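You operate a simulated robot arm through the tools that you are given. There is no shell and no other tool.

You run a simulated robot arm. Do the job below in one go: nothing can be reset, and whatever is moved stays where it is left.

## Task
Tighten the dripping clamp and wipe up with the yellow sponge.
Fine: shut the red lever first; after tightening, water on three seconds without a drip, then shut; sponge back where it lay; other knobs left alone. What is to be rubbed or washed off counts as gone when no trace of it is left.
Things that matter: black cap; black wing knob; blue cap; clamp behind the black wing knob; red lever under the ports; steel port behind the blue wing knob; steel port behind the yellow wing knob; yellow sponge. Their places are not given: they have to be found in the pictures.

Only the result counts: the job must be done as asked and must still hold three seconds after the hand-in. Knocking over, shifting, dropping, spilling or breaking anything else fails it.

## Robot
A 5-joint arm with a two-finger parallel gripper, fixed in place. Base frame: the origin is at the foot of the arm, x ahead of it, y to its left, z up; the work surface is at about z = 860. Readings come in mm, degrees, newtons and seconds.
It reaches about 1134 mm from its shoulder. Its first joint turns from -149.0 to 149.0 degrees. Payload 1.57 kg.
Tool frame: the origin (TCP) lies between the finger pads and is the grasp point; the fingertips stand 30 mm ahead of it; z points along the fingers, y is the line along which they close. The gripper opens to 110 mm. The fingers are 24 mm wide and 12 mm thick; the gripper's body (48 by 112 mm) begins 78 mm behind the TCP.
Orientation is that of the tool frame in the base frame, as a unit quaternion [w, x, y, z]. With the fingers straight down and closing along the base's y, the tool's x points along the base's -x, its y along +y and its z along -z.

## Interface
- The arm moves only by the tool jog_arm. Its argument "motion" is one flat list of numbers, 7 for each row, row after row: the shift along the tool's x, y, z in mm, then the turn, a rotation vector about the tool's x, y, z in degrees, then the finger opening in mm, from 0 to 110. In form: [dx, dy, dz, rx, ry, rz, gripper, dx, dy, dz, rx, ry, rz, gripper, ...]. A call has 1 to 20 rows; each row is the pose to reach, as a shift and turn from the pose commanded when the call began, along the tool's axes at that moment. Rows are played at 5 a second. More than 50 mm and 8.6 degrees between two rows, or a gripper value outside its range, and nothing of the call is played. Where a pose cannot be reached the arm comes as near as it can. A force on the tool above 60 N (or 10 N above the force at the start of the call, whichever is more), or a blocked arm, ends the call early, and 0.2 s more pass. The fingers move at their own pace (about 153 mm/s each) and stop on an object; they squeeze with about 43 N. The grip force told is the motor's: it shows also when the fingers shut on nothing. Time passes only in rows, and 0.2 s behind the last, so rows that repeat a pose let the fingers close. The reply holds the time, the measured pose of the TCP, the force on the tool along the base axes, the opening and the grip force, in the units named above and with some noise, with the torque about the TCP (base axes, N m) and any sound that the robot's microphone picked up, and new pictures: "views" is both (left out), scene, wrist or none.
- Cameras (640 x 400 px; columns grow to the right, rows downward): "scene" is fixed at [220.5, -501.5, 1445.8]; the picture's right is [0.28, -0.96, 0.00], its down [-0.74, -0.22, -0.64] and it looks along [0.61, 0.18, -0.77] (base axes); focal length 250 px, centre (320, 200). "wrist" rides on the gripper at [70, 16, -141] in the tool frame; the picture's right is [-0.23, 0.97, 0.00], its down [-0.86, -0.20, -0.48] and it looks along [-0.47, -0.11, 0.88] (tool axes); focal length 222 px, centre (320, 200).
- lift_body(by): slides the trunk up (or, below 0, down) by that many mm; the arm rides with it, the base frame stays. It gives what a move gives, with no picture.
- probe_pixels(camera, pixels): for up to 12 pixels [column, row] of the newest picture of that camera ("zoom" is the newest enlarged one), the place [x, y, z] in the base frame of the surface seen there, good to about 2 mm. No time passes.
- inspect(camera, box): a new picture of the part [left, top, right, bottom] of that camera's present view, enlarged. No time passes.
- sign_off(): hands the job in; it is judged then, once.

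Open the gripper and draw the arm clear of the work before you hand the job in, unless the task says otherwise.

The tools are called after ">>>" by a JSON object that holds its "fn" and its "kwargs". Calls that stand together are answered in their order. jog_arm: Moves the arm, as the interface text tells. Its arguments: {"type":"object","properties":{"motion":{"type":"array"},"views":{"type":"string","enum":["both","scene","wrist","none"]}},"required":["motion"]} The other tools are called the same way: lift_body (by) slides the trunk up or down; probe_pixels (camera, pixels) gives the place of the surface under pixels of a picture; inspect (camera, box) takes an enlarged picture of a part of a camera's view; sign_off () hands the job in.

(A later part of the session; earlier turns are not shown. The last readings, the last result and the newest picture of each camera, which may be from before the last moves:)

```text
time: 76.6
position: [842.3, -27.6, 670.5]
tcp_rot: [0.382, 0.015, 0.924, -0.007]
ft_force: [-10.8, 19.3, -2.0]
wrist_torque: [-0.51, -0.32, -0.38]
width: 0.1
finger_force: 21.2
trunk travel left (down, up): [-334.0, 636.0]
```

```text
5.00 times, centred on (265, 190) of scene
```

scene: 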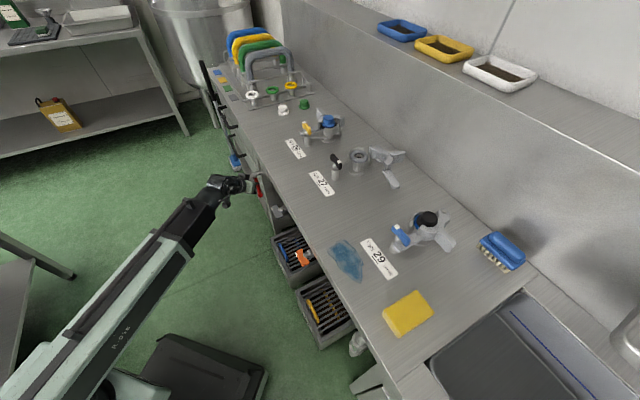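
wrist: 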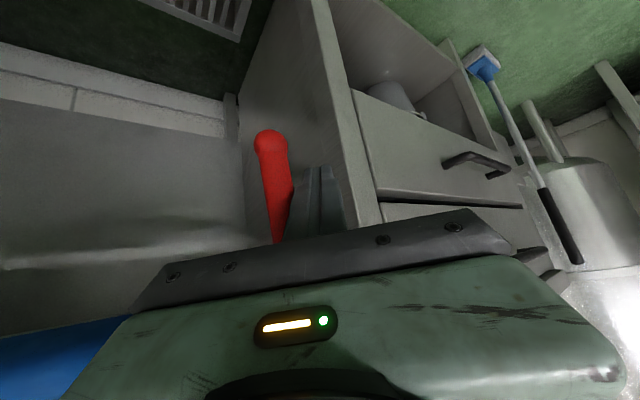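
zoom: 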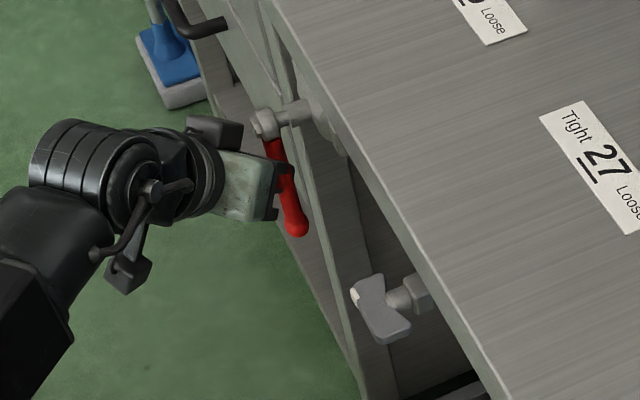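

The finger already touches the lever's left face (22 N, mostly outward reaction) and the lever began to move. I lower 15 mm for leverage and sweep 30 mm to the right along the bench.

>>> {"fn": "lift_body", "kwargs": {"by": -15}}

>>> {"fn": "jog_arm", "kwargs": {"motion": [4.85, -7.3, -4.8, 0.35, 0, 0.35, 0, 9.7, -14.6, -9.6, 0.7, 0, 0.7, 0, 14.5, -21.9, -14.5, 1.05, 0, 1.05, 0], "views": "wrist"}}

>>> {"fn": "inspect", "kwargs": {"camera": "scene", "box": [215, 150, 315, 230]}}

```text
time: 77.2
position: [842.8, -30.5, 655.3]
tcp_rot: [0.383, 0.017, 0.923, -0.009]
ft_force: [-0.4, 0.5, -0.1]
wrist_torque: [-0.04, -0.02, 0.01]
width: 0.0
finger_force: 21.6
trunk travel left (down, up): [-319.0, 651.0]
```

```text
time: 78.0
position: [821.0, -51.5, 655.6]
tcp_rot: [0.382, 0.027, 0.924, -0.013]
ft_force: [-2.6, 7.5, 1.6]
wrist_torque: [-0.26, -0.02, -0.08]
width: 0.0
finger_force: 21.0
trunk travel left (down, up): [-319.0, 651.0]
```

wrist: 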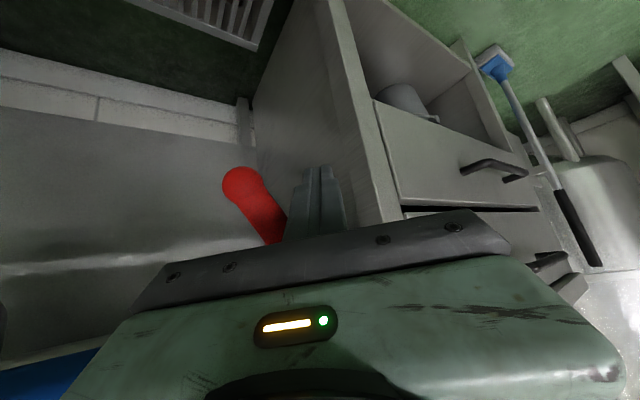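

```text
5.00 times, centred on (265, 190) of scene
```

zoom: 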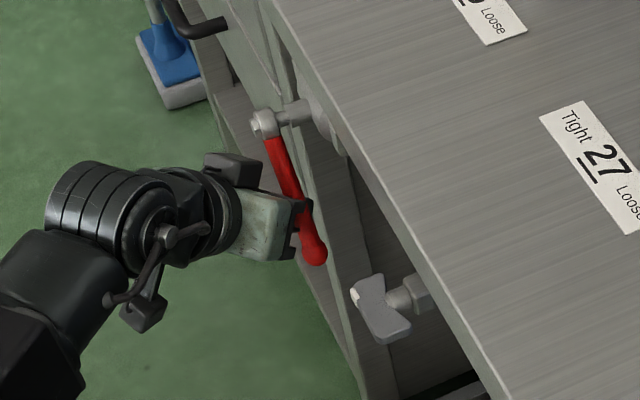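

The lever swings up to the right (ball now at zoom (313,255)) with about 8 N. I sweep a further 52 mm to the right.

>>> {"fn": "jog_arm", "kwargs": {"motion": [6.1, -9.7, -6.1, 0.48, 0, 0.48, 0, 12.3, -19.4, -12.1, 0.96, 0, 0.96, 0, 18.4, -29.2, -18.2, 1.43, 0, 1.44, 0, 24.6, -38.9, -24.3, 1.91, 0, 1.92, 0], "views": "wrist"}}

>>> {"fn": "inspect", "kwargs": {"camera": "scene", "box": [215, 150, 315, 230]}}

```text
time: 79.0
position: [784.9, -89.3, 654.6]
tcp_rot: [0.381, 0.049, 0.923, -0.022]
ft_force: [-1.9, 4.7, -0.2]
wrist_torque: [-0.16, -0.03, -0.1]
width: 0.0
finger_force: 20.7
trunk travel left (down, up): [-319.0, 651.0]
```

wrist: 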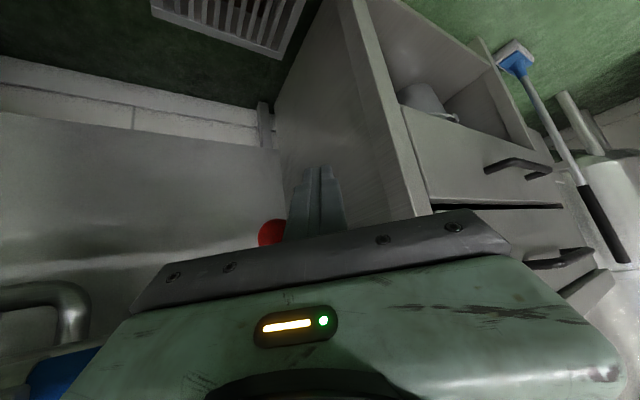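

```text
5.00 times, centred on (265, 190) of scene
```

zoom: 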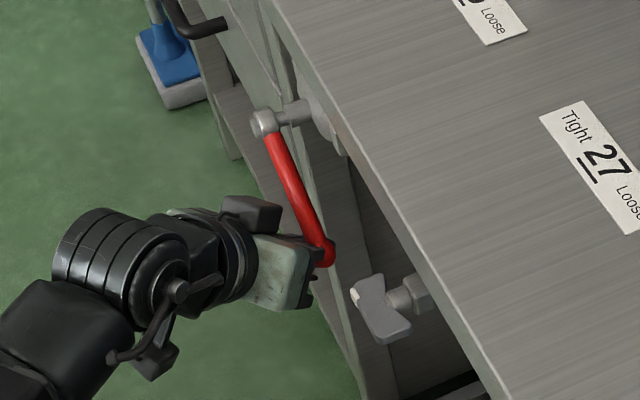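

The lever is about 25° below horizontal and the finger is under it. I now lift in steps until it is horizontal (open stop).

>>> {"fn": "lift_body", "kwargs": {"by": 25}}

>>> {"fn": "lift_body", "kwargs": {"by": 15}}

>>> {"fn": "inspect", "kwargs": {"camera": "scene", "box": [215, 150, 315, 230]}}

```text
time: 79.7
position: [784.5, -88.6, 680.5]
tcp_rot: [0.382, 0.05, 0.923, -0.023]
ft_force: [-0.7, 0.4, 0.0]
wrist_torque: [0.02, -0.03, 0.04]
width: 0.0
finger_force: 21.5
trunk travel left (down, up): [-344.0, 626.0]
```

```text
time: 80.3
position: [785.7, -87.3, 695.3]
tcp_rot: [0.382, 0.049, 0.922, -0.021]
ft_force: [-1.2, 1.7, -0.6]
wrist_torque: [-0.04, -0.1, -0.04]
width: 0.0
finger_force: 21.5
trunk travel left (down, up): [-359.0, 611.0]
```

```text
5.00 times, centred on (265, 190) of scene
```

zoom: 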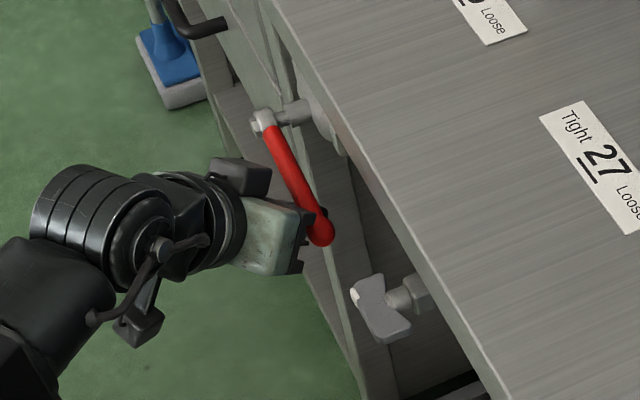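

The ball is at zoom (320,231), the same place as at the start (open). I lift a little more toward the fully open stop.

>>> {"fn": "lift_body", "kwargs": {"by": 7}}

>>> {"fn": "inspect", "kwargs": {"camera": "scene", "box": [215, 150, 315, 230]}}

>>> {"fn": "inspect", "kwargs": {"camera": "scene", "box": [360, 190, 460, 270]}}

```text
time: 80.9
position: [784.6, -87.6, 702.5]
tcp_rot: [0.382, 0.05, 0.923, -0.022]
ft_force: [-2.8, 1.4, -0.5]
wrist_torque: [-0.06, -0.08, -0.06]
width: 0.0
finger_force: 21.1
trunk travel left (down, up): [-366.0, 604.0]
```

```text
5.00 times, centred on (265, 190) of scene
```

zoom: 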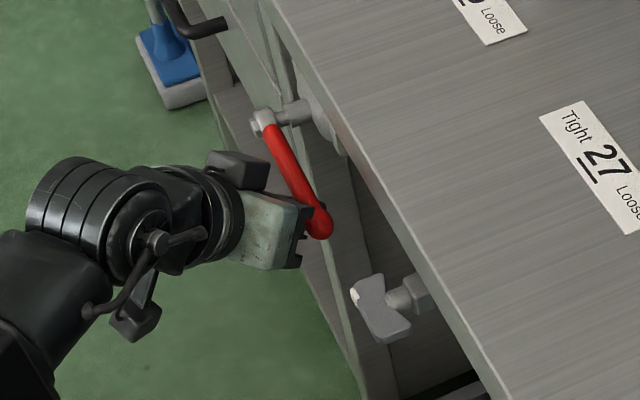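

```text
5.00 times, centred on (410, 230) of scene
```

zoom: 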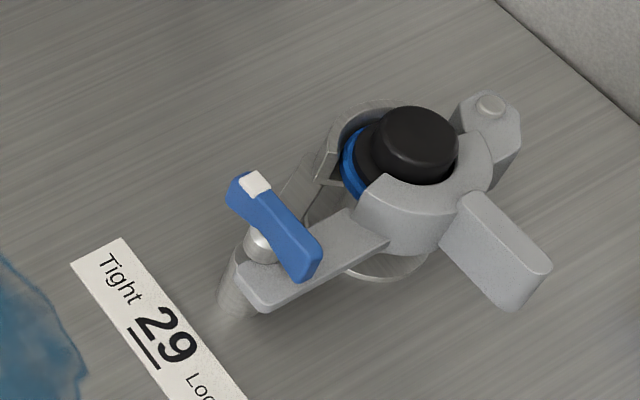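

The lever is nearly level. I lift 4 mm more and then hold still for 4 s with the water on, listening and watching for drips.

>>> {"fn": "lift_body", "kwargs": {"by": 4}}

>>> {"fn": "jog_arm", "kwargs": {"motion": [0, 0, 0, 0, 0, 0, 0, 0, 0, 0, 0, 0, 0, 0, 0, 0, 0, 0, 0, 0, 0, 0, 0, 0, 0, 0, 0, 0, 0, 0, 0, 0, 0, 0, 0, 0, 0, 0, 0, 0, 0, 0, 0, 0, 0, 0, 0, 0, 0, 0, 0, 0, 0, 0, 0, 0, 0, 0, 0, 0, 0, 0, 0, 0, 0, 0, 0, 0, 0, 0, 0, 0, 0, 0, 0, 0, 0, 0, 0, 0, 0, 0, 0, 0, 0, 0, 0, 0, 0, 0, 0, 0, 0, 0, 0, 0, 0, 0, 0, 0, 0, 0, 0, 0, 0, 0, 0, 0, 0, 0, 0, 0, 0, 0, 0, 0, 0, 0, 0, 0, 0, 0, 0, 0, 0, 0, 0, 0, 0, 0, 0, 0, 0, 0, 0, 0, 0, 0, 0, 0], "views": "both"}}

>>> {"fn": "inspect", "kwargs": {"camera": "scene", "box": [360, 190, 460, 270]}}

>>> {"fn": "inspect", "kwargs": {"camera": "scene", "box": [215, 150, 315, 230]}}

>>> {"fn": "inspect", "kwargs": {"camera": "scene", "box": [320, 200, 440, 290]}}

```text
time: 81.4
position: [785.5, -86.8, 706.0]
tcp_rot: [0.382, 0.051, 0.922, -0.023]
ft_force: [-4.4, 1.2, -1.5]
wrist_torque: [-0.06, -0.15, -0.08]
width: 0.0
finger_force: 21.1
trunk travel left (down, up): [-370.0, 600.0]
```

```text
time: 85.6
position: [783.8, -87.5, 705.5]
tcp_rot: [0.381, 0.05, 0.923, -0.022]
ft_force: [-0.7, 0.1, -0.2]
wrist_torque: [-0.04, -0.06, -0.03]
width: 0.0
finger_force: 21.4
trunk travel left (down, up): [-370.0, 600.0]
```

scene: 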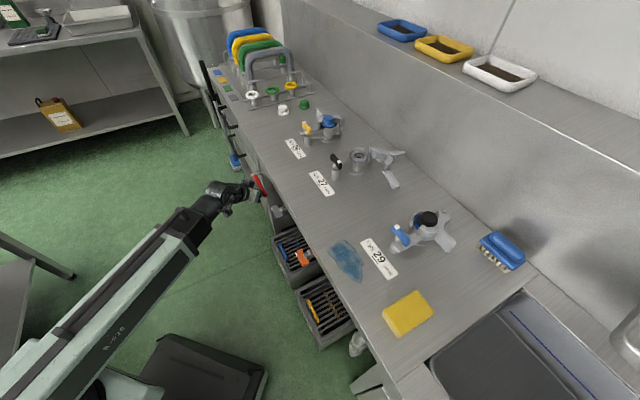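
wrist: 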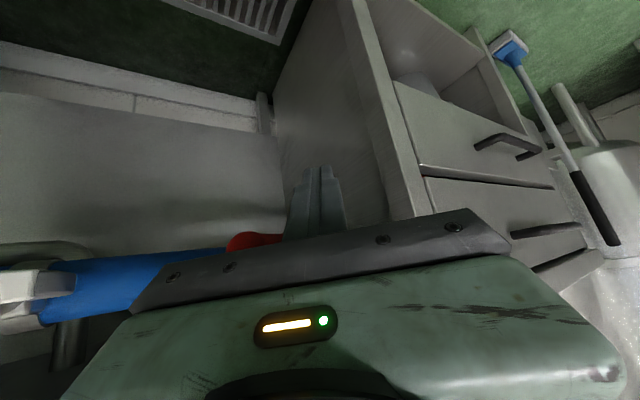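

```text
5.00 times, centred on (410, 230) of scene
```

zoom: 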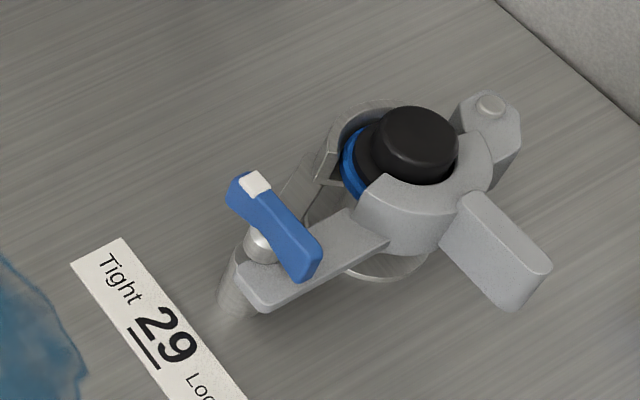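

```text
5.00 times, centred on (265, 190) of scene
```

zoom: 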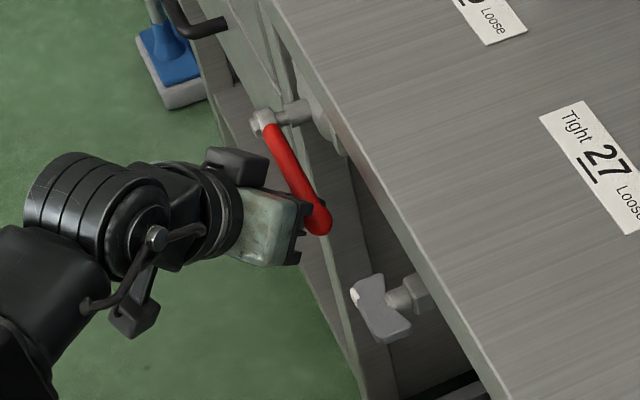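

```text
4.44 times, centred on (380, 245) of scene
```

zoom: 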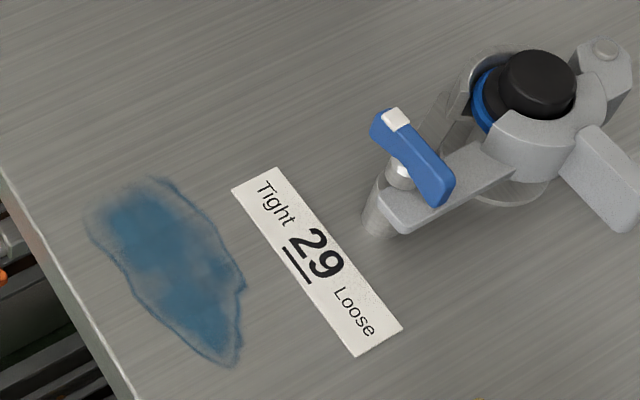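

Four seconds with water on and nothing blue appears at station 29, but its drip side is hidden from the scene camera. I leave the lever open, draw the finger down and out, and go take a look with the wrist camera.

>>> {"fn": "lift_body", "kwargs": {"by": -38}}

>>> {"fn": "jog_arm", "kwargs": {"motion": [3.9, 39.2, -4, -2.03, 0, -2.03, 0, 10.1, 78.3, -10.3, -4.07, 0, -4.09, 0, 17.7, 116.4, -18, -6.12, 0, -6.15, 0, 26.6, 153.7, -27.1, -8.16, 0, -8.2, 0, 36.6, 188.7, -37.1, -10.14, 0, -10.19, 0], "views": "scene"}}

>>> {"fn": "inspect", "kwargs": {"camera": "scene", "box": [215, 150, 315, 230]}}

```text
time: 86.4
position: [784.6, -88.1, 668.9]
tcp_rot: [0.381, 0.05, 0.923, -0.022]
ft_force: [-0.2, 0.2, 1.1]
wrist_torque: [0.0, -0.03, -0.03]
width: 0.1
finger_force: 21.2
trunk travel left (down, up): [-332.0, 638.0]
```

```text
time: 87.6
position: [750.0, 105.6, 666.1]
tcp_rot: [0.379, -0.066, 0.923, 0.026]
ft_force: [-0.2, 0.7, 0.7]
wrist_torque: [0.01, 0.0, -0.02]
width: 0.1
finger_force: 21.6
trunk travel left (down, up): [-332.0, 638.0]
```

scene: 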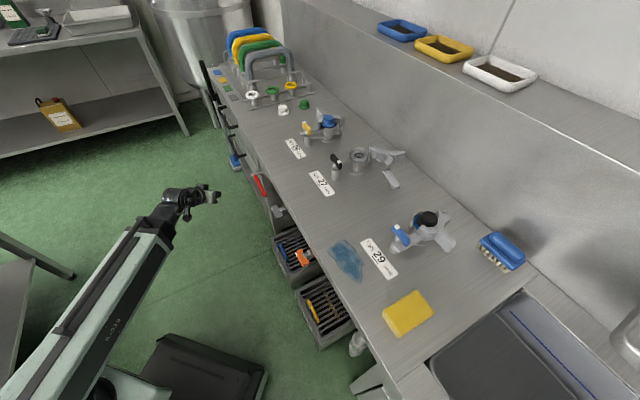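

```text
5.00 times, centred on (265, 190) of scene
```

zoom: 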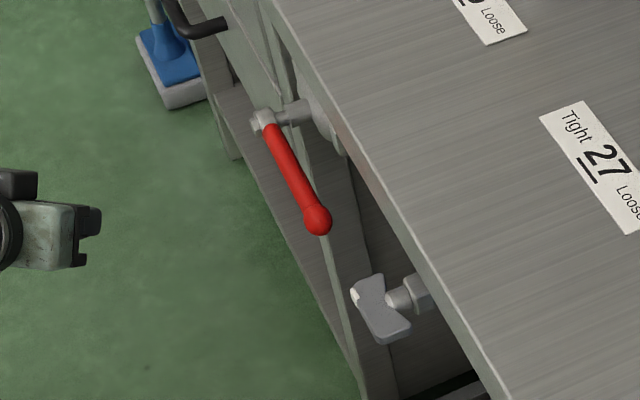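

The lever stays open and level. I raise the trunk by 430 mm in two lifts and untilt the tool.

>>> {"fn": "lift_body", "kwargs": {"by": 395}}

>>> {"fn": "lift_body", "kwargs": {"by": 35}}

>>> {"fn": "jog_arm", "kwargs": {"motion": [14.5, 0, 14.5, 0, 7.5, 0, 0, 27, 0, 27, 0, 15, 0, 0, 36.5, 0, 36.5, 0, 22.5, 0, 0, 43.5, 0, 43.5, 0, 30, 0, 0, 48, 0, 48, 0, 37.5, 0, 0, 49.5, 0, 49.5, 0, 44.8, 0, 0], "views": "none"}}

```text
time: 91.4
position: [751.2, 105.1, 1062.6]
tcp_rot: [0.379, -0.067, 0.923, 0.026]
ft_force: [0.2, 0.4, -0.1]
wrist_torque: [-0.05, -0.01, 0.02]
width: 0.3
finger_force: 21.6
trunk travel left (down, up): [-727.0, 243.0]
```

```text
time: 92.2
position: [751.0, 105.3, 1097.4]
tcp_rot: [0.38, -0.065, 0.922, 0.025]
ft_force: [0.0, -0.1, 0.2]
wrist_torque: [0.01, 0.02, -0.02]
width: 0.0
finger_force: 21.1
trunk travel left (down, up): [-762.0, 208.0]
```

```text
time: 93.6
position: [750.5, 104.8, 1027.7]
tcp_rot: [-0.002, -0.07, 0.998, -0.002]
ft_force: [-0.2, 0.5, -0.3]
wrist_torque: [0.0, -0.01, 0.02]
width: 0.1
finger_force: 21.5
trunk travel left (down, up): [-762.0, 208.0]
```

Upright at (750,105,1028). I swing over to azimuth −36° at that height to look down at station 29's drip side with the water on.

>>> {"fn": "jog_arm", "kwargs": {"motion": [-4, -41.8, 0, 0, 0, 3.14, 0, -5.7, -84, 0, 0, 0, 6.28, 0, -5, -126.6, 0, 0, 0, 9.42, 0, -2, -169.3, 0, 0, 0, 12.56, 0, 3.5, -212.1, 0, 0, 0, 15.7, 0, 11.5, -254.7, 0, 0, 0, 18.84, 0, 21.7, -297.2, 0, 0, 0, 21.98, 0, 34.5, -339.2, 0, 0, 0, 25.12, 0, 49.6, -380.8, 0, 0, 0, 28.26, 0, 67.1, -421.7, 0, 0, 0, 31.4, 0, 87.1, -461.8, 0, 0, 0, 34.54, 0, 109.3, -501.1, 0, 0, 0, 37.68, 0, 133.9, -539.2, 0, 0, 0, 40.82, 0, 161, -576.6, 0, 0, 0, 44, 0], "views": "wrist"}}

>>> {"fn": "inspect", "kwargs": {"camera": "wrist", "box": [190, 110, 310, 240]}}

```text
time: 96.6
position: [674.9, -488.7, 1027.1]
tcp_rot: [0.0, 0.309, 0.951, -0.002]
ft_force: [-0.1, -0.7, 0.1]
wrist_torque: [0.01, 0.01, -0.02]
width: 0.2
finger_force: 21.1
out of reach, approached as far as the arm can: row 1
trunk travel left (down, up): [-762.0, 208.0]
```

wrist: 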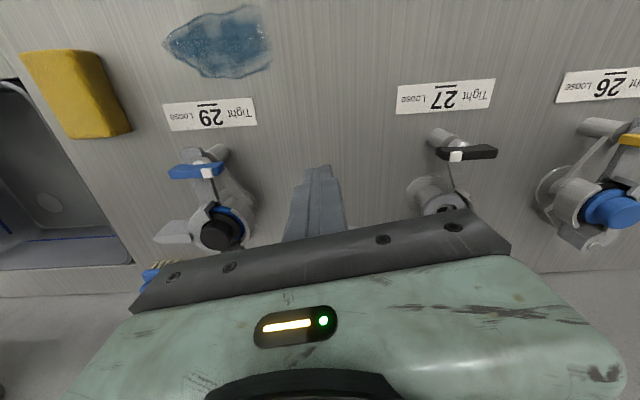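

```text
3.08 times, centred on (250, 175) of wrist
```

zoom: 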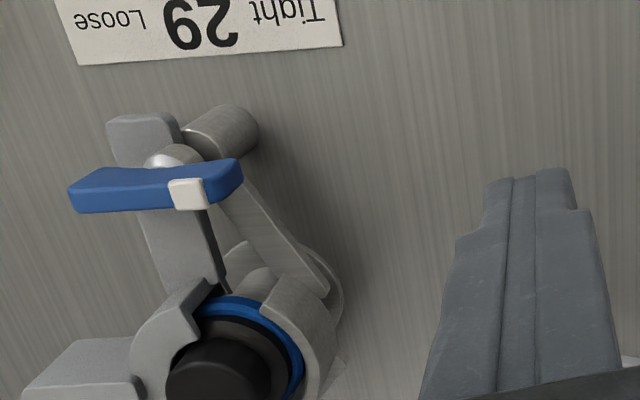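

No drops at the port (expected near zoom (325,260)). I take a few more looks over the next seconds.

>>> {"fn": "jog_arm", "kwargs": {"motion": [0, 0, 0, 0, 0, 0, 0, 0, 0, 0, 0, 0, 0, 0, 0, 0, 0, 0, 0, 0, 0], "views": "none"}}

>>> {"fn": "inspect", "kwargs": {"camera": "wrist", "box": [190, 110, 310, 240]}}

>>> {"fn": "jog_arm", "kwargs": {"motion": [0, 0, 0, 0, 0, 0, 0, 0, 0, 0, 0, 0, 0, 0], "views": "none"}}

>>> {"fn": "inspect", "kwargs": {"camera": "wrist", "box": [190, 110, 310, 240]}}

>>> {"fn": "inspect", "kwargs": {"camera": "wrist", "box": [400, 100, 640, 250]}}

>>> {"fn": "inspect", "kwargs": {"camera": "wrist", "box": [140, 0, 300, 100]}}

```text
time: 97.4
position: [674.5, -488.3, 1028.3]
tcp_rot: [0.0, 0.308, 0.951, -0.002]
ft_force: [-0.1, 0.0, 0.0]
wrist_torque: [-0.04, -0.02, -0.01]
width: 0.2
finger_force: 21.1
trunk travel left (down, up): [-762.0, 208.0]
```

```text
3.08 times, centred on (250, 175) of wrist
```

zoom: 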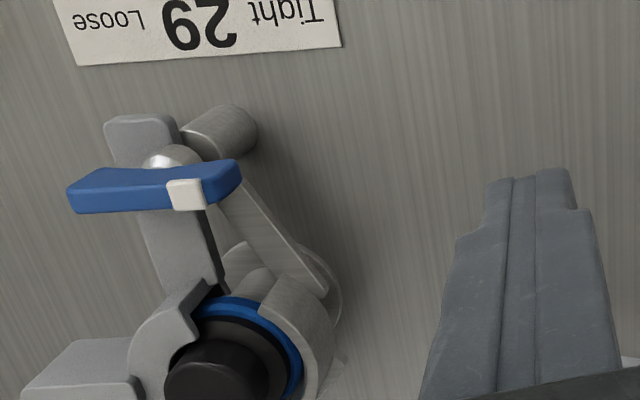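

```text
time: 98.0
position: [674.8, -487.8, 1028.8]
tcp_rot: [0.001, 0.308, 0.951, -0.002]
ft_force: [-0.3, 0.3, 0.2]
wrist_torque: [0.05, 0.02, 0.01]
width: 0.0
finger_force: 21.6
trunk travel left (down, up): [-762.0, 208.0]
```

```text
3.08 times, centred on (250, 175) of wrist
```

zoom: 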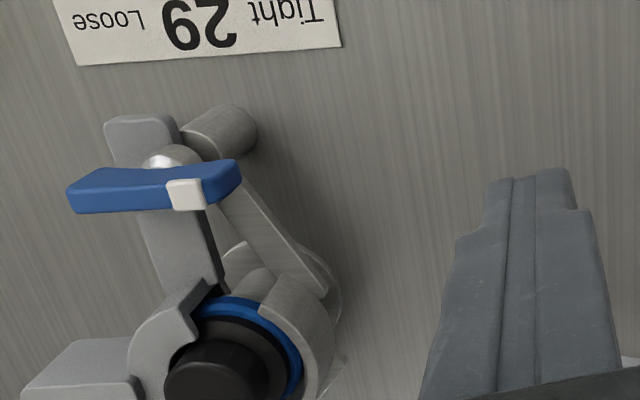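

```text
2.67 times, centred on (520, 175) of wrist
```

zoom: 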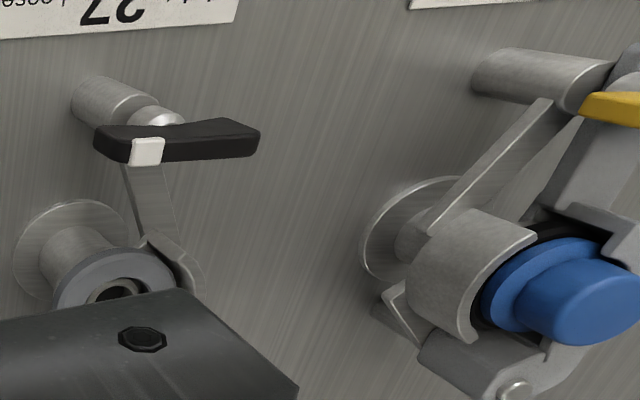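

```text
4.00 times, centred on (220, 50) of wrist
```

zoom: 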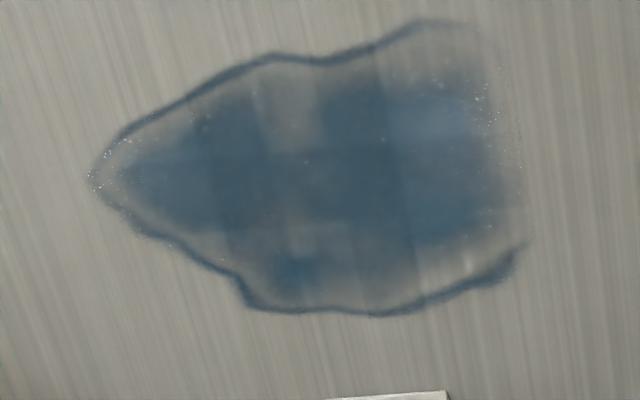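

No drops in any of the frames with the water on; stations 26 and 27 are dry too. Now I go back and shut the lever: swing to azimuth −7.9° at height, then tilt 45°.

>>> {"fn": "jog_arm", "kwargs": {"motion": [7.3, 40.4, 0, 0, 0, -2.8, 0, 16.5, 80.1, 0, 0, 0, -5.6, 0, 27.6, 118.9, 0, 0, 0, -8.4, 0, 40.6, 156.9, 0, 0, 0, -11.2, 0, 55.3, 193.9, 0, 0, 0, -14, 0, 71.7, 229.8, 0, 0, 0, -16.8, 0, 89.8, 264.7, 0, 0, 0, -19.6, 0, 109.5, 298.2, 0, 0, 0, -22.4, 0, 130.6, 330.5, 0, 0, 0, -25.2, 0, 153.2, 361.5, 0, 0, 0, -28, 0], "views": "none"}}

>>> {"fn": "jog_arm", "kwargs": {"motion": [0, 0, -2, 0, -7.5, 0, 0, 0, 0, -8.2, 0, -15, 0, 0, 0, 0, -18.3, 0, -22.5, 0, 0, 0, 0, -32.2, 0, -30, 0, 0, 0, 0, -49.6, 0, -37.5, 0, 0, 0, 0, -69, 0, -44.5, 0, 0], "views": "wrist"}}

```text
time: 100.2
position: [760.0, -107.2, 1028.0]
tcp_rot: [0.0, 0.068, 0.998, -0.002]
ft_force: [-0.8, -0.2, -0.1]
wrist_torque: [0.02, 0.0, 0.05]
width: 0.1
finger_force: 20.9
trunk travel left (down, up): [-762.0, 208.0]
```

```text
time: 101.6
position: [760.8, -105.8, 1097.0]
tcp_rot: [0.379, 0.063, 0.923, -0.027]
ft_force: [0.5, -0.3, -0.3]
wrist_torque: [-0.01, -0.03, 0.01]
width: 0.0
finger_force: 21.6
trunk travel left (down, up): [-762.0, 208.0]
```

wrist: 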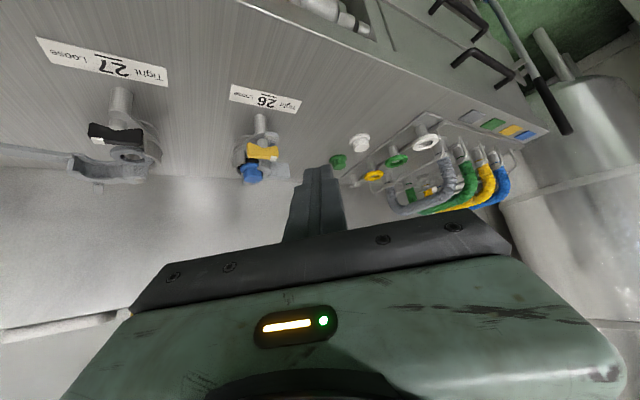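

I'm at (761,-106,1097) tilted, directly above the lever's outside line. I lower by 290 mm in two lifts to hover over the lever.

>>> {"fn": "lift_body", "kwargs": {"by": -200}}

>>> {"fn": "lift_body", "kwargs": {"by": -90}}

>>> {"fn": "jog_arm", "kwargs": {"motion": [-2, 0, 2, 0, 0, 0, 0], "views": "wrist"}}

>>> {"fn": "inspect", "kwargs": {"camera": "wrist", "box": [240, 60, 480, 210]}}

```text
time: 103.8
position: [761.7, -107.2, 896.8]
tcp_rot: [0.379, 0.064, 0.923, -0.028]
ft_force: [-0.3, -0.6, -0.4]
wrist_torque: [-0.02, -0.02, 0.02]
width: 0.3
finger_force: 21.4
trunk travel left (down, up): [-562.0, 408.0]
```

```text
time: 105.0
position: [760.8, -104.8, 809.0]
tcp_rot: [0.378, 0.063, 0.923, -0.027]
ft_force: [-0.2, 0.1, -0.8]
wrist_torque: [0.02, 0.01, -0.02]
width: 0.0
finger_force: 21.6
trunk travel left (down, up): [-472.0, 498.0]
```

```text
time: 105.4
position: [764.1, -106.5, 807.1]
tcp_rot: [0.378, 0.064, 0.923, -0.028]
ft_force: [0.0, 0.5, -0.3]
wrist_torque: [0.0, -0.04, 0.0]
width: 0.0
finger_force: 21.2
trunk travel left (down, up): [-472.0, 498.0]
```

wrist: 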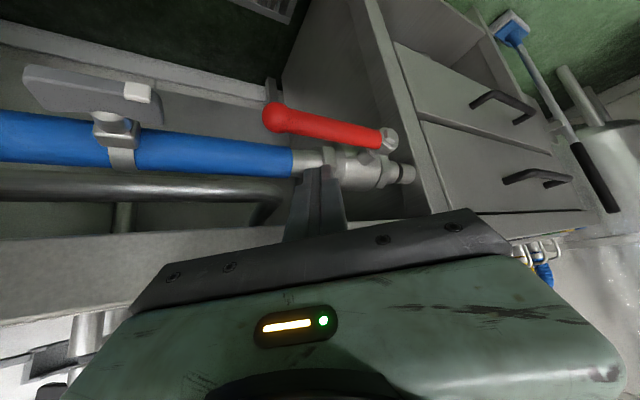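

```text
2.67 times, centred on (360, 135) of wrist
```

zoom: 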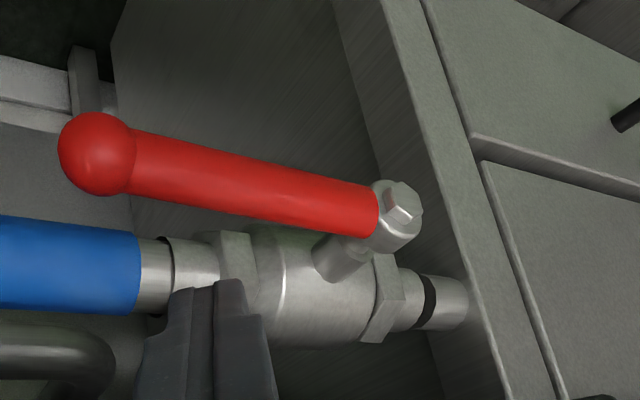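

Same picture as at the first shutting. I lower in three steps as before, pressing the lever down.

>>> {"fn": "lift_body", "kwargs": {"by": -40}}

>>> {"fn": "lift_body", "kwargs": {"by": -33}}

>>> {"fn": "lift_body", "kwargs": {"by": -33}}

>>> {"fn": "jog_arm", "kwargs": {"motion": [0, 0, 0, 0, 0, 0, 0], "views": "wrist"}}

>>> {"fn": "inspect", "kwargs": {"camera": "scene", "box": [215, 150, 315, 230]}}

```text
time: 106.3
position: [763.1, -106.6, 767.7]
tcp_rot: [0.379, 0.063, 0.923, -0.028]
ft_force: [0.3, 0.1, 0.3]
wrist_torque: [0.0, 0.04, 0.0]
width: 0.4
finger_force: 21.8
trunk travel left (down, up): [-432.0, 538.0]
```

```text
time: 107.0
position: [762.5, -107.1, 734.4]
tcp_rot: [0.378, 0.063, 0.923, -0.028]
ft_force: [0.1, 0.6, -0.5]
wrist_torque: [-0.03, 0.0, 0.04]
width: 0.0
finger_force: 21.5
trunk travel left (down, up): [-399.0, 571.0]
```

```text
time: 107.8
position: [765.1, -106.8, 701.0]
tcp_rot: [0.379, 0.063, 0.923, -0.027]
ft_force: [-0.2, -0.8, 0.2]
wrist_torque: [-0.03, -0.01, 0.01]
width: 0.0
finger_force: 20.8
trunk travel left (down, up): [-366.0, 604.0]
```

```text
time: 108.2
position: [764.3, -107.1, 700.5]
tcp_rot: [0.378, 0.063, 0.923, -0.028]
ft_force: [0.5, -0.7, 0.3]
wrist_torque: [0.01, 0.01, -0.02]
width: 0.0
finger_force: 21.7
trunk travel left (down, up): [-366.0, 604.0]
```

wrist: 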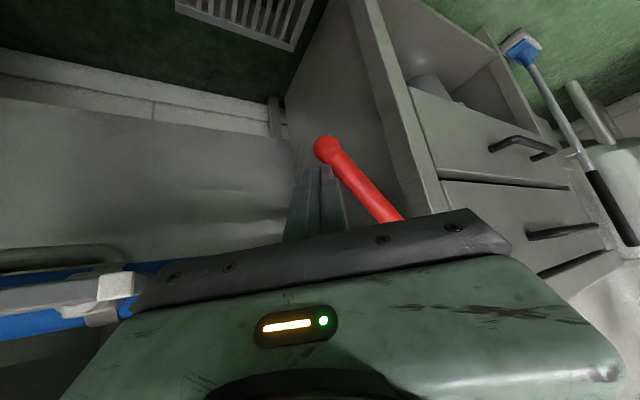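

```text
5.00 times, centred on (265, 190) of scene
```

zoom: 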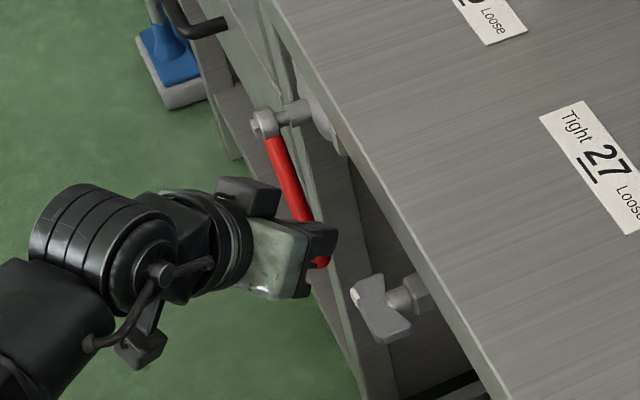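

The lever is about 45° down and follows. I sweep to the left as before, first 40 mm and then up to the stop.

>>> {"fn": "jog_arm", "kwargs": {"motion": [-4.4, 7.9, 4.25, -0.4, 0, -0.42, 0, -8.7, 15.9, 8.5, -0.81, 0, -0.84, 0, -13.1, 23.8, 12.8, -1.2, 0, -1.25, 0, -17.4, 31.7, 17, -1.62, 0, -1.67, 0], "views": "none"}}

>>> {"fn": "jog_arm", "kwargs": {"motion": [-3.7, 6.1, 3.6, -0.3, 0, -0.33, 0, -7.3, 12.3, 7.2, -0.64, 0, -0.67, 0, -10.1, 16.9, 9.9, -0.88, 0, -0.92, 0, -12.8, 21.5, 12.5, -1.1, 0, -1.18, 0], "views": "wrist"}}

>>> {"fn": "inspect", "kwargs": {"camera": "wrist", "box": [260, 90, 420, 240]}}

```text
time: 109.2
position: [791.4, -78.6, 700.5]
tcp_rot: [0.379, 0.043, 0.924, -0.02]
ft_force: [-0.5, -3.8, -2.4]
wrist_torque: [-0.06, 0.05, -0.04]
width: 0.1
finger_force: 21.6
trunk travel left (down, up): [-366.0, 604.0]
```

```text
time: 110.3
position: [807.9, -65.8, 700.2]
tcp_rot: [0.375, 0.032, 0.926, -0.02]
ft_force: [-7.4, -11.4, 4.3]
wrist_torque: [-0.07, -0.07, -0.2]
width: 0.0
finger_force: 21.4
trunk travel left (down, up): [-366.0, 604.0]
stopped in row 4: the force on the tool passed its limit at 64 N (the readings are from after the stop); the commanded pose is now the measured one
```

wrist: 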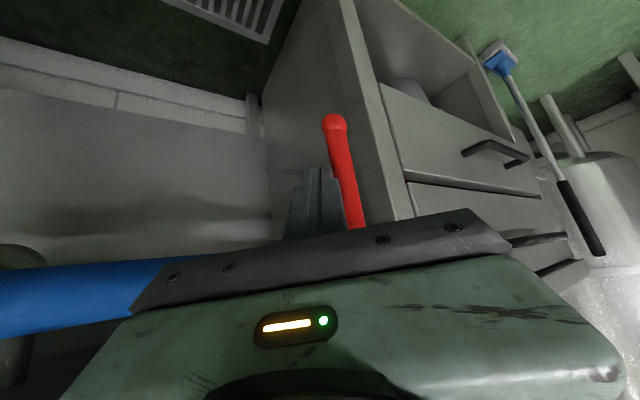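

```text
2.67 times, centred on (340, 165) of wrist
```

zoom: 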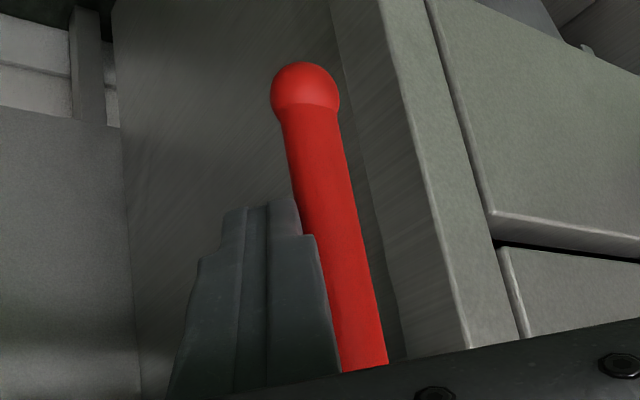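

The lever hangs vertical against its shut stop again (64 N). I retract radially and raise the trunk, next heading for the sponge.

>>> {"fn": "jog_arm", "kwargs": {"motion": [14.5, 0, -13.8, 0, 0, 0, 0, 29, 0, -27.6, 0, 0, 0, 0, 42, 0, -40, 0, 0, 0, 0], "views": "none"}}

>>> {"fn": "lift_body", "kwargs": {"by": 390}}

>>> {"fn": "jog_arm", "kwargs": {"motion": [13.5, 0, 14.2, 0, 7.3, 0, 0, 24.9, 0, 26.1, 0, 14.6, 0, 0, 33.8, 0, 35.5, 0, 21.8, 0, 0, 40.4, 0, 42.4, 0, 29.1, 0, 0, 44.4, 0, 46.6, 0, 36.3, 0, 0, 45.7, 0, 47.9, 0, 43.9, 0, 0], "views": "scene"}}

>>> {"fn": "inspect", "kwargs": {"camera": "scene", "box": [215, 150, 315, 230]}}

>>> {"fn": "inspect", "kwargs": {"camera": "scene", "box": [320, 220, 450, 350]}}

```text
time: 111.1
position: [751.1, -59.5, 699.0]
tcp_rot: [0.374, 0.032, 0.927, -0.019]
ft_force: [0.0, 0.0, 0.2]
wrist_torque: [-0.02, -0.01, 0.01]
width: 0.1
finger_force: 21.3
trunk travel left (down, up): [-366.0, 604.0]
```

```text
time: 114.8
position: [751.2, -60.4, 1089.0]
tcp_rot: [0.375, 0.033, 0.926, -0.02]
ft_force: [-0.2, 0.4, -0.1]
wrist_torque: [0.02, 0.01, 0.03]
width: 0.1
finger_force: 21.6
trunk travel left (down, up): [-756.0, 214.0]
```

```text
time: 116.2
position: [751.8, -59.6, 1022.4]
tcp_rot: [0.0, 0.037, 0.999, -0.005]
ft_force: [-0.4, 0.0, 0.1]
wrist_torque: [0.02, -0.02, 0.01]
width: 0.0
finger_force: 21.2
trunk travel left (down, up): [-756.0, 214.0]
```

scene: 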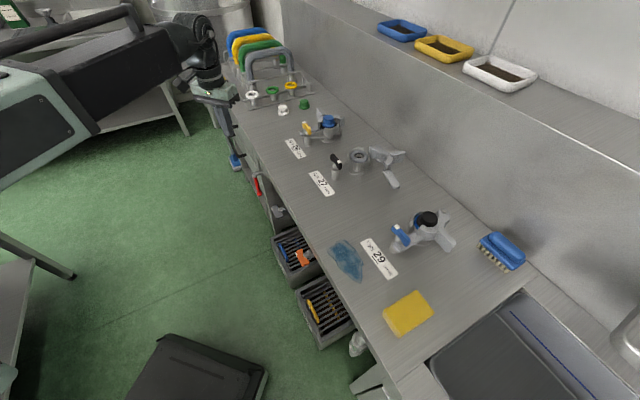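

```text
5.00 times, centred on (265, 190) of scene
```

zoom: 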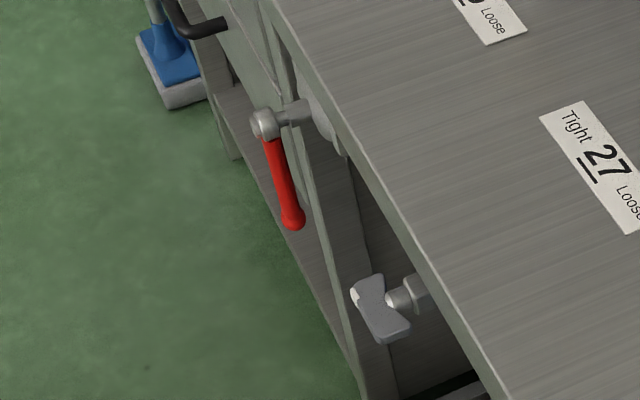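

```text
3.08 times, centred on (385, 285) of scene
```

zoom: 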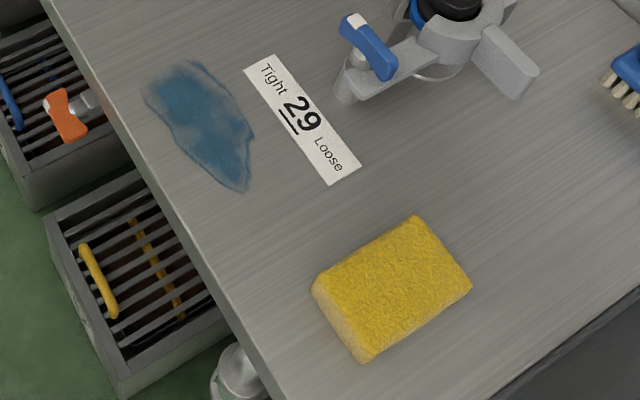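

The lever is shut and hanging. I probe the sponge outline and the puddle outline precisely in this enlarged view.

>>> {"fn": "probe_pixels", "kwargs": {"camera": "zoom", "pixels": [[322, 281], [412, 221], [465, 283], [376, 348], [367, 251], [439, 251], [420, 317], [347, 313], [315, 295], [365, 360], [395, 285]]}}

>>> {"fn": "probe_pixels", "kwargs": {"camera": "zoom", "pixels": [[143, 95], [165, 72], [188, 62], [205, 66], [230, 95], [252, 130], [248, 185], [235, 190], [205, 172], [175, 145], [155, 115], [240, 105]]}}

```text
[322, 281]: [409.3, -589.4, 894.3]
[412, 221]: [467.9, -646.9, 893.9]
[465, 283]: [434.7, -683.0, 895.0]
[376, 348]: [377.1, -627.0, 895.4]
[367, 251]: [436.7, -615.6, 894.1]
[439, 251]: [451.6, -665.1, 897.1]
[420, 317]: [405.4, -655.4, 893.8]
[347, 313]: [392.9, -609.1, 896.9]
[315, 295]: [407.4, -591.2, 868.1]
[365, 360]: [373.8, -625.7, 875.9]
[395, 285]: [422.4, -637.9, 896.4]
```

```text
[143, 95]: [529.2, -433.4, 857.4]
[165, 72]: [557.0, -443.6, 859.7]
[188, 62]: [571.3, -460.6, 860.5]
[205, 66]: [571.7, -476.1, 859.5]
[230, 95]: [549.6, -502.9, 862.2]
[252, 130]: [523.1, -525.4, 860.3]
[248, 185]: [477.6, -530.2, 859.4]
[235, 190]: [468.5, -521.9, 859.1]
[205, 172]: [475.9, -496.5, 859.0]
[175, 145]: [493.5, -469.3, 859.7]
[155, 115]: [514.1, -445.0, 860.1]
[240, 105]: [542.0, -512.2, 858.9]
```

Sponge: centre about (422,-637), top z≈895, about 84×52 mm, long side along the inward direction. The puddle spans about e −38…80, n −745…−678. I swing over to above the sponge and open the gripper.

>>> {"fn": "jog_arm", "kwargs": {"motion": [0.9, -42.7, 0, 0, 0, 2.52, 0, 4.1, -85.3, 0, 0, 0, 5.04, 0, 9.8, -127.6, 0, 0, 0, 7.56, 0, 17.9, -169.6, 0, 0, 0, 10.08, 0, 28.2, -211.2, 0, 0, 0, 12.6, 0, 41, -252.1, 0, 0, 0, 15.1, 0, 56, -292.2, 0, 0, 0, 17.6, 0, 73.4, -331.4, 0, 0, 0, 20.2, 0, 92.9, -369.7, 0, 0, 0, 22.7, 0, 114.6, -406.8, 0, 0, 0, 25.2, 0, 138.4, -442.6, 0, 0, 0, 27.7, 0, 164.2, -477.1, 0, 0, 0, 30.2, 30, 191.9, -510.1, 0, 0, 0, 32.8, 60, 221.4, -541.5, 0, 0, 0, 35.3, 90, 252.7, -571.2, 0, 0, 0, 37.8, 110, 285.9, -599.4, 0, 0, 0, 40.3, 110], "views": "wrist"}}

>>> {"fn": "inspect", "kwargs": {"camera": "wrist", "box": [230, 80, 410, 240]}}

```text
time: 119.6
position: [420.1, -636.1, 1022.2]
tcp_rot: [0.003, 0.379, 0.925, -0.006]
ft_force: [0.6, 0.8, 0.8]
wrist_torque: [-0.03, 0.02, -0.02]
width: 110.1
finger_force: 0.1
out of reach, approached as far as the arm can: row 3, 4, 6, 7, 9, 10, 11, 12, 13, 14, 15, 16
trunk travel left (down, up): [-756.0, 214.0]
```

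wrist: 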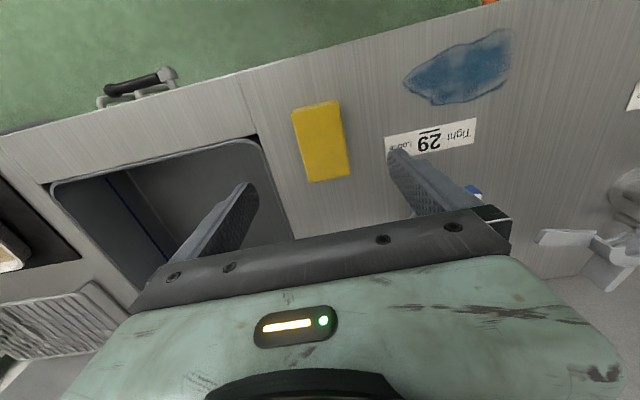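

```text
2.50 times, centred on (320, 160) of wrist
```

zoom: 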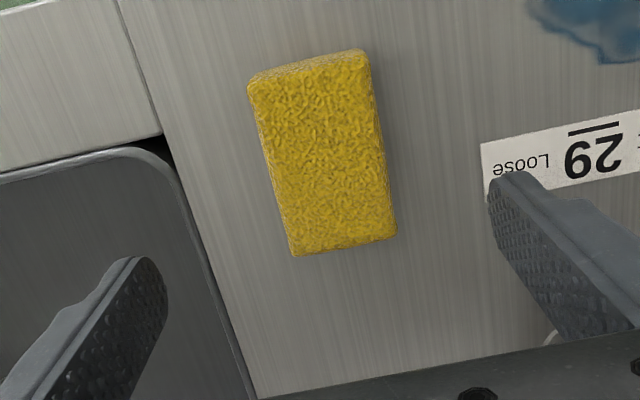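

Good top view of the sponge at zoom (250–395, 55–255). I probe its top corners and edges for the exact centre and yaw, plus the bench near the sink edge.

>>> {"fn": "probe_pixels", "kwargs": {"camera": "zoom", "pixels": [[258, 96], [364, 72], [390, 230], [297, 248], [310, 84], [378, 150], [345, 240], [275, 170], [320, 160], [225, 240], [205, 230], [430, 160]]}}

```text
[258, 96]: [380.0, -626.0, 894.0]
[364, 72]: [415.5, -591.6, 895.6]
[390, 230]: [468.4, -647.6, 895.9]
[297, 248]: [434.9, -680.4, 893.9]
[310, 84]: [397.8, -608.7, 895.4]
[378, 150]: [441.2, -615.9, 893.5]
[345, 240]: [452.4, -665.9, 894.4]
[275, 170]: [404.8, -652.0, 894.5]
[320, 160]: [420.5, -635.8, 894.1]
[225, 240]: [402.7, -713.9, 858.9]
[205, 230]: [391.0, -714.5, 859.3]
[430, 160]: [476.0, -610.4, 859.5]
```

The sponge's centre is about (424,-636), yaw about −45.4°. I centre the tool on it, set the opening to 84 (stays clear of the sink edge) and lower in two steps.

>>> {"fn": "jog_arm", "kwargs": {"motion": [-2.8, 2.7, 0, 0, 0, 0, 95, -2.8, 2.7, 0, 0, 0, 0, 84, -2.8, 2.7, 0, 0, 0, 0, 84], "views": "none"}}

>>> {"fn": "lift_body", "kwargs": {"by": -80}}

>>> {"fn": "jog_arm", "kwargs": {"motion": [0, 0, 0, 0, 0, 0, 84], "views": "both"}}

>>> {"fn": "inspect", "kwargs": {"camera": "wrist", "box": [220, 80, 420, 240]}}

```text
time: 120.4
position: [425.5, -637.0, 1022.3]
tcp_rot: [0.004, 0.378, 0.926, -0.006]
ft_force: [-0.9, -0.3, -0.1]
wrist_torque: [0.04, -0.01, 0.0]
width: 84.1
finger_force: 0.1
trunk travel left (down, up): [-756.0, 214.0]
```

```text
time: 121.6
position: [425.7, -634.8, 942.5]
tcp_rot: [0.003, 0.379, 0.925, -0.004]
ft_force: [0.0, -0.1, 0.1]
wrist_torque: [0.03, -0.01, -0.01]
width: 84.0
finger_force: 0.1
trunk travel left (down, up): [-676.0, 294.0]
```

```text
time: 122.0
position: [426.8, -635.9, 942.9]
tcp_rot: [0.003, 0.378, 0.926, -0.005]
ft_force: [-0.2, -0.6, -0.5]
wrist_torque: [-0.03, 0.01, 0.04]
width: 84.1
finger_force: 0.0
trunk travel left (down, up): [-676.0, 294.0]
```

scene: 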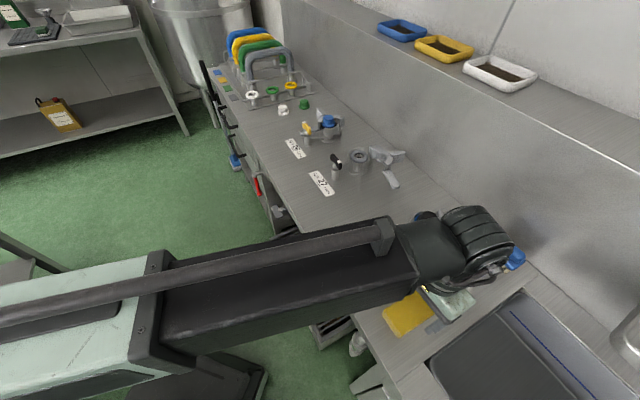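
wrist: 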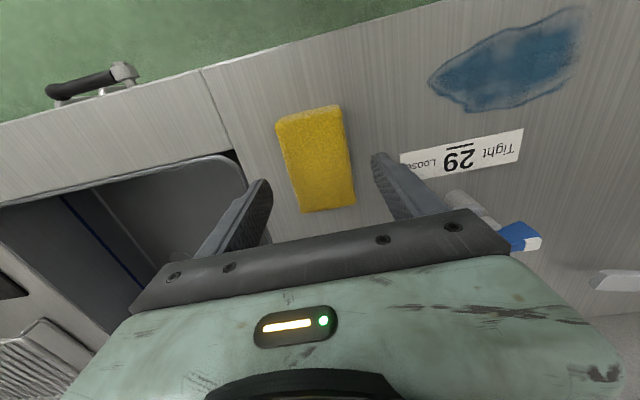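

```text
2.50 times, centred on (320, 160) of wrist
```

zoom: 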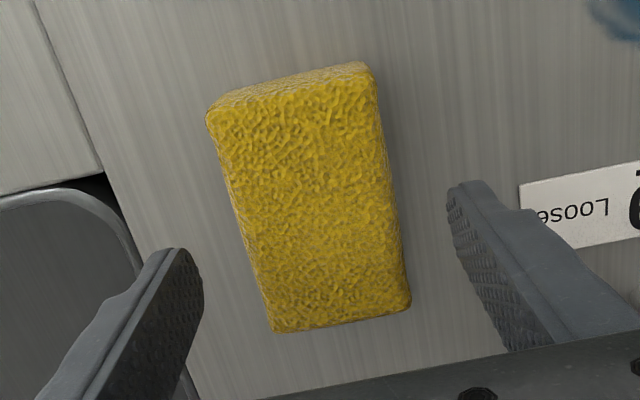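

The fingers straddle the sponge evenly. I lower 42 mm (tips about 11 mm over the bench) and close on it.

>>> {"fn": "lift_body", "kwargs": {"by": -42}}

>>> {"fn": "jog_arm", "kwargs": {"motion": [0, 0, 0, 0, 0, 0, 84], "views": "wrist"}}

>>> {"fn": "inspect", "kwargs": {"camera": "wrist", "box": [220, 80, 420, 240]}}

>>> {"fn": "probe_pixels", "kwargs": {"camera": "wrist", "pixels": [[265, 112], [345, 92], [355, 180], [300, 105], [280, 160], [350, 140], [315, 145], [320, 190]]}}

```text
time: 122.8
position: [425.9, -635.2, 900.6]
tcp_rot: [0.004, 0.379, 0.925, -0.005]
ft_force: [0.0, -0.4, 0.5]
wrist_torque: [-0.01, -0.05, -0.01]
width: 84.1
finger_force: 0.0
trunk travel left (down, up): [-634.0, 336.0]
```

```text
time: 123.2
position: [425.5, -636.0, 901.5]
tcp_rot: [0.004, 0.379, 0.925, -0.005]
ft_force: [-0.4, 0.6, 0.3]
wrist_torque: [0.0, 0.01, -0.01]
width: 84.0
finger_force: 0.0
trunk travel left (down, up): [-634.0, 336.0]
```

wrist: 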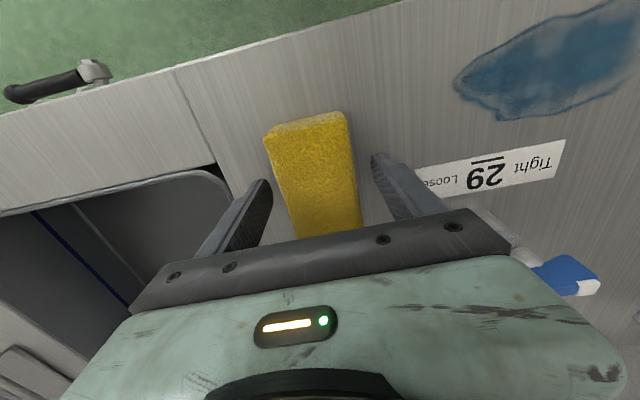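

```text
2.50 times, centred on (320, 160) of wrist
```

zoom: 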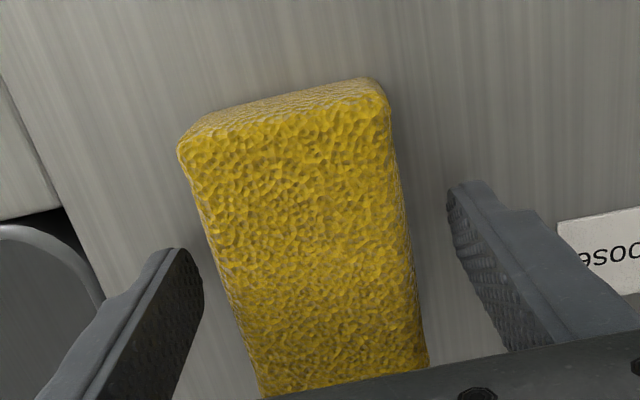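

```text
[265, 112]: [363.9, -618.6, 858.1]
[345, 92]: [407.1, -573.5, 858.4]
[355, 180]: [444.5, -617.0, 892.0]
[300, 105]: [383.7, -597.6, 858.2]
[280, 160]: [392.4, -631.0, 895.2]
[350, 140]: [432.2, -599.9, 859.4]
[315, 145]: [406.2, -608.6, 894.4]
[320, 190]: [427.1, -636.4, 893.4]
```

The sponge lies centred between the fingers. I close slowly onto it.

>>> {"fn": "jog_arm", "kwargs": {"motion": [0, 0, 0, 0, 0, 0, 70, 0, 0, 0, 0, 0, 0, 62, 0, 0, 0, 0, 0, 0, 57, 0, 0, 0, 0, 0, 0, 52, 0, 0, 0, 0, 0, 0, 45, 0, 0, 0, 0, 0, 0, 30, 0, 0, 0, 0, 0, 0, 30], "views": "wrist"}}

>>> {"fn": "inspect", "kwargs": {"camera": "wrist", "box": [220, 80, 420, 240]}}

```text
time: 124.8
position: [425.1, -637.0, 900.7]
tcp_rot: [0.004, 0.379, 0.925, -0.006]
ft_force: [-0.8, -0.1, 0.3]
wrist_torque: [0.02, -0.04, -0.01]
width: 58.8
finger_force: 42.8
trunk travel left (down, up): [-634.0, 336.0]
```

wrist: 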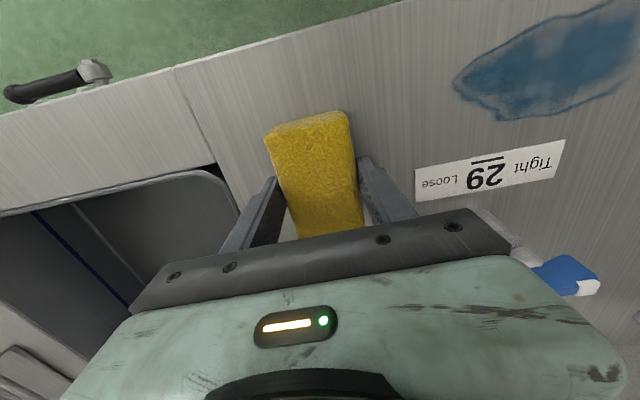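

```text
2.50 times, centred on (320, 160) of wrist
```

zoom: 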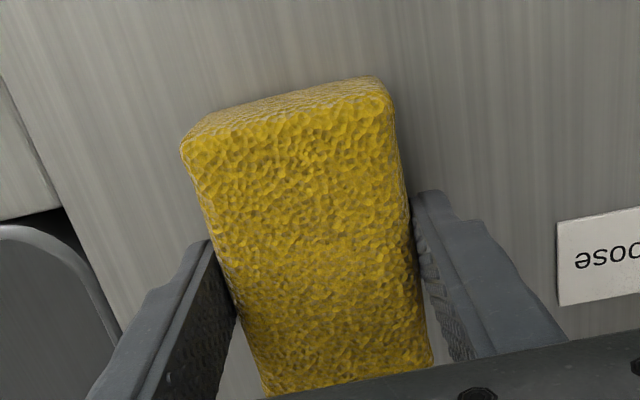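

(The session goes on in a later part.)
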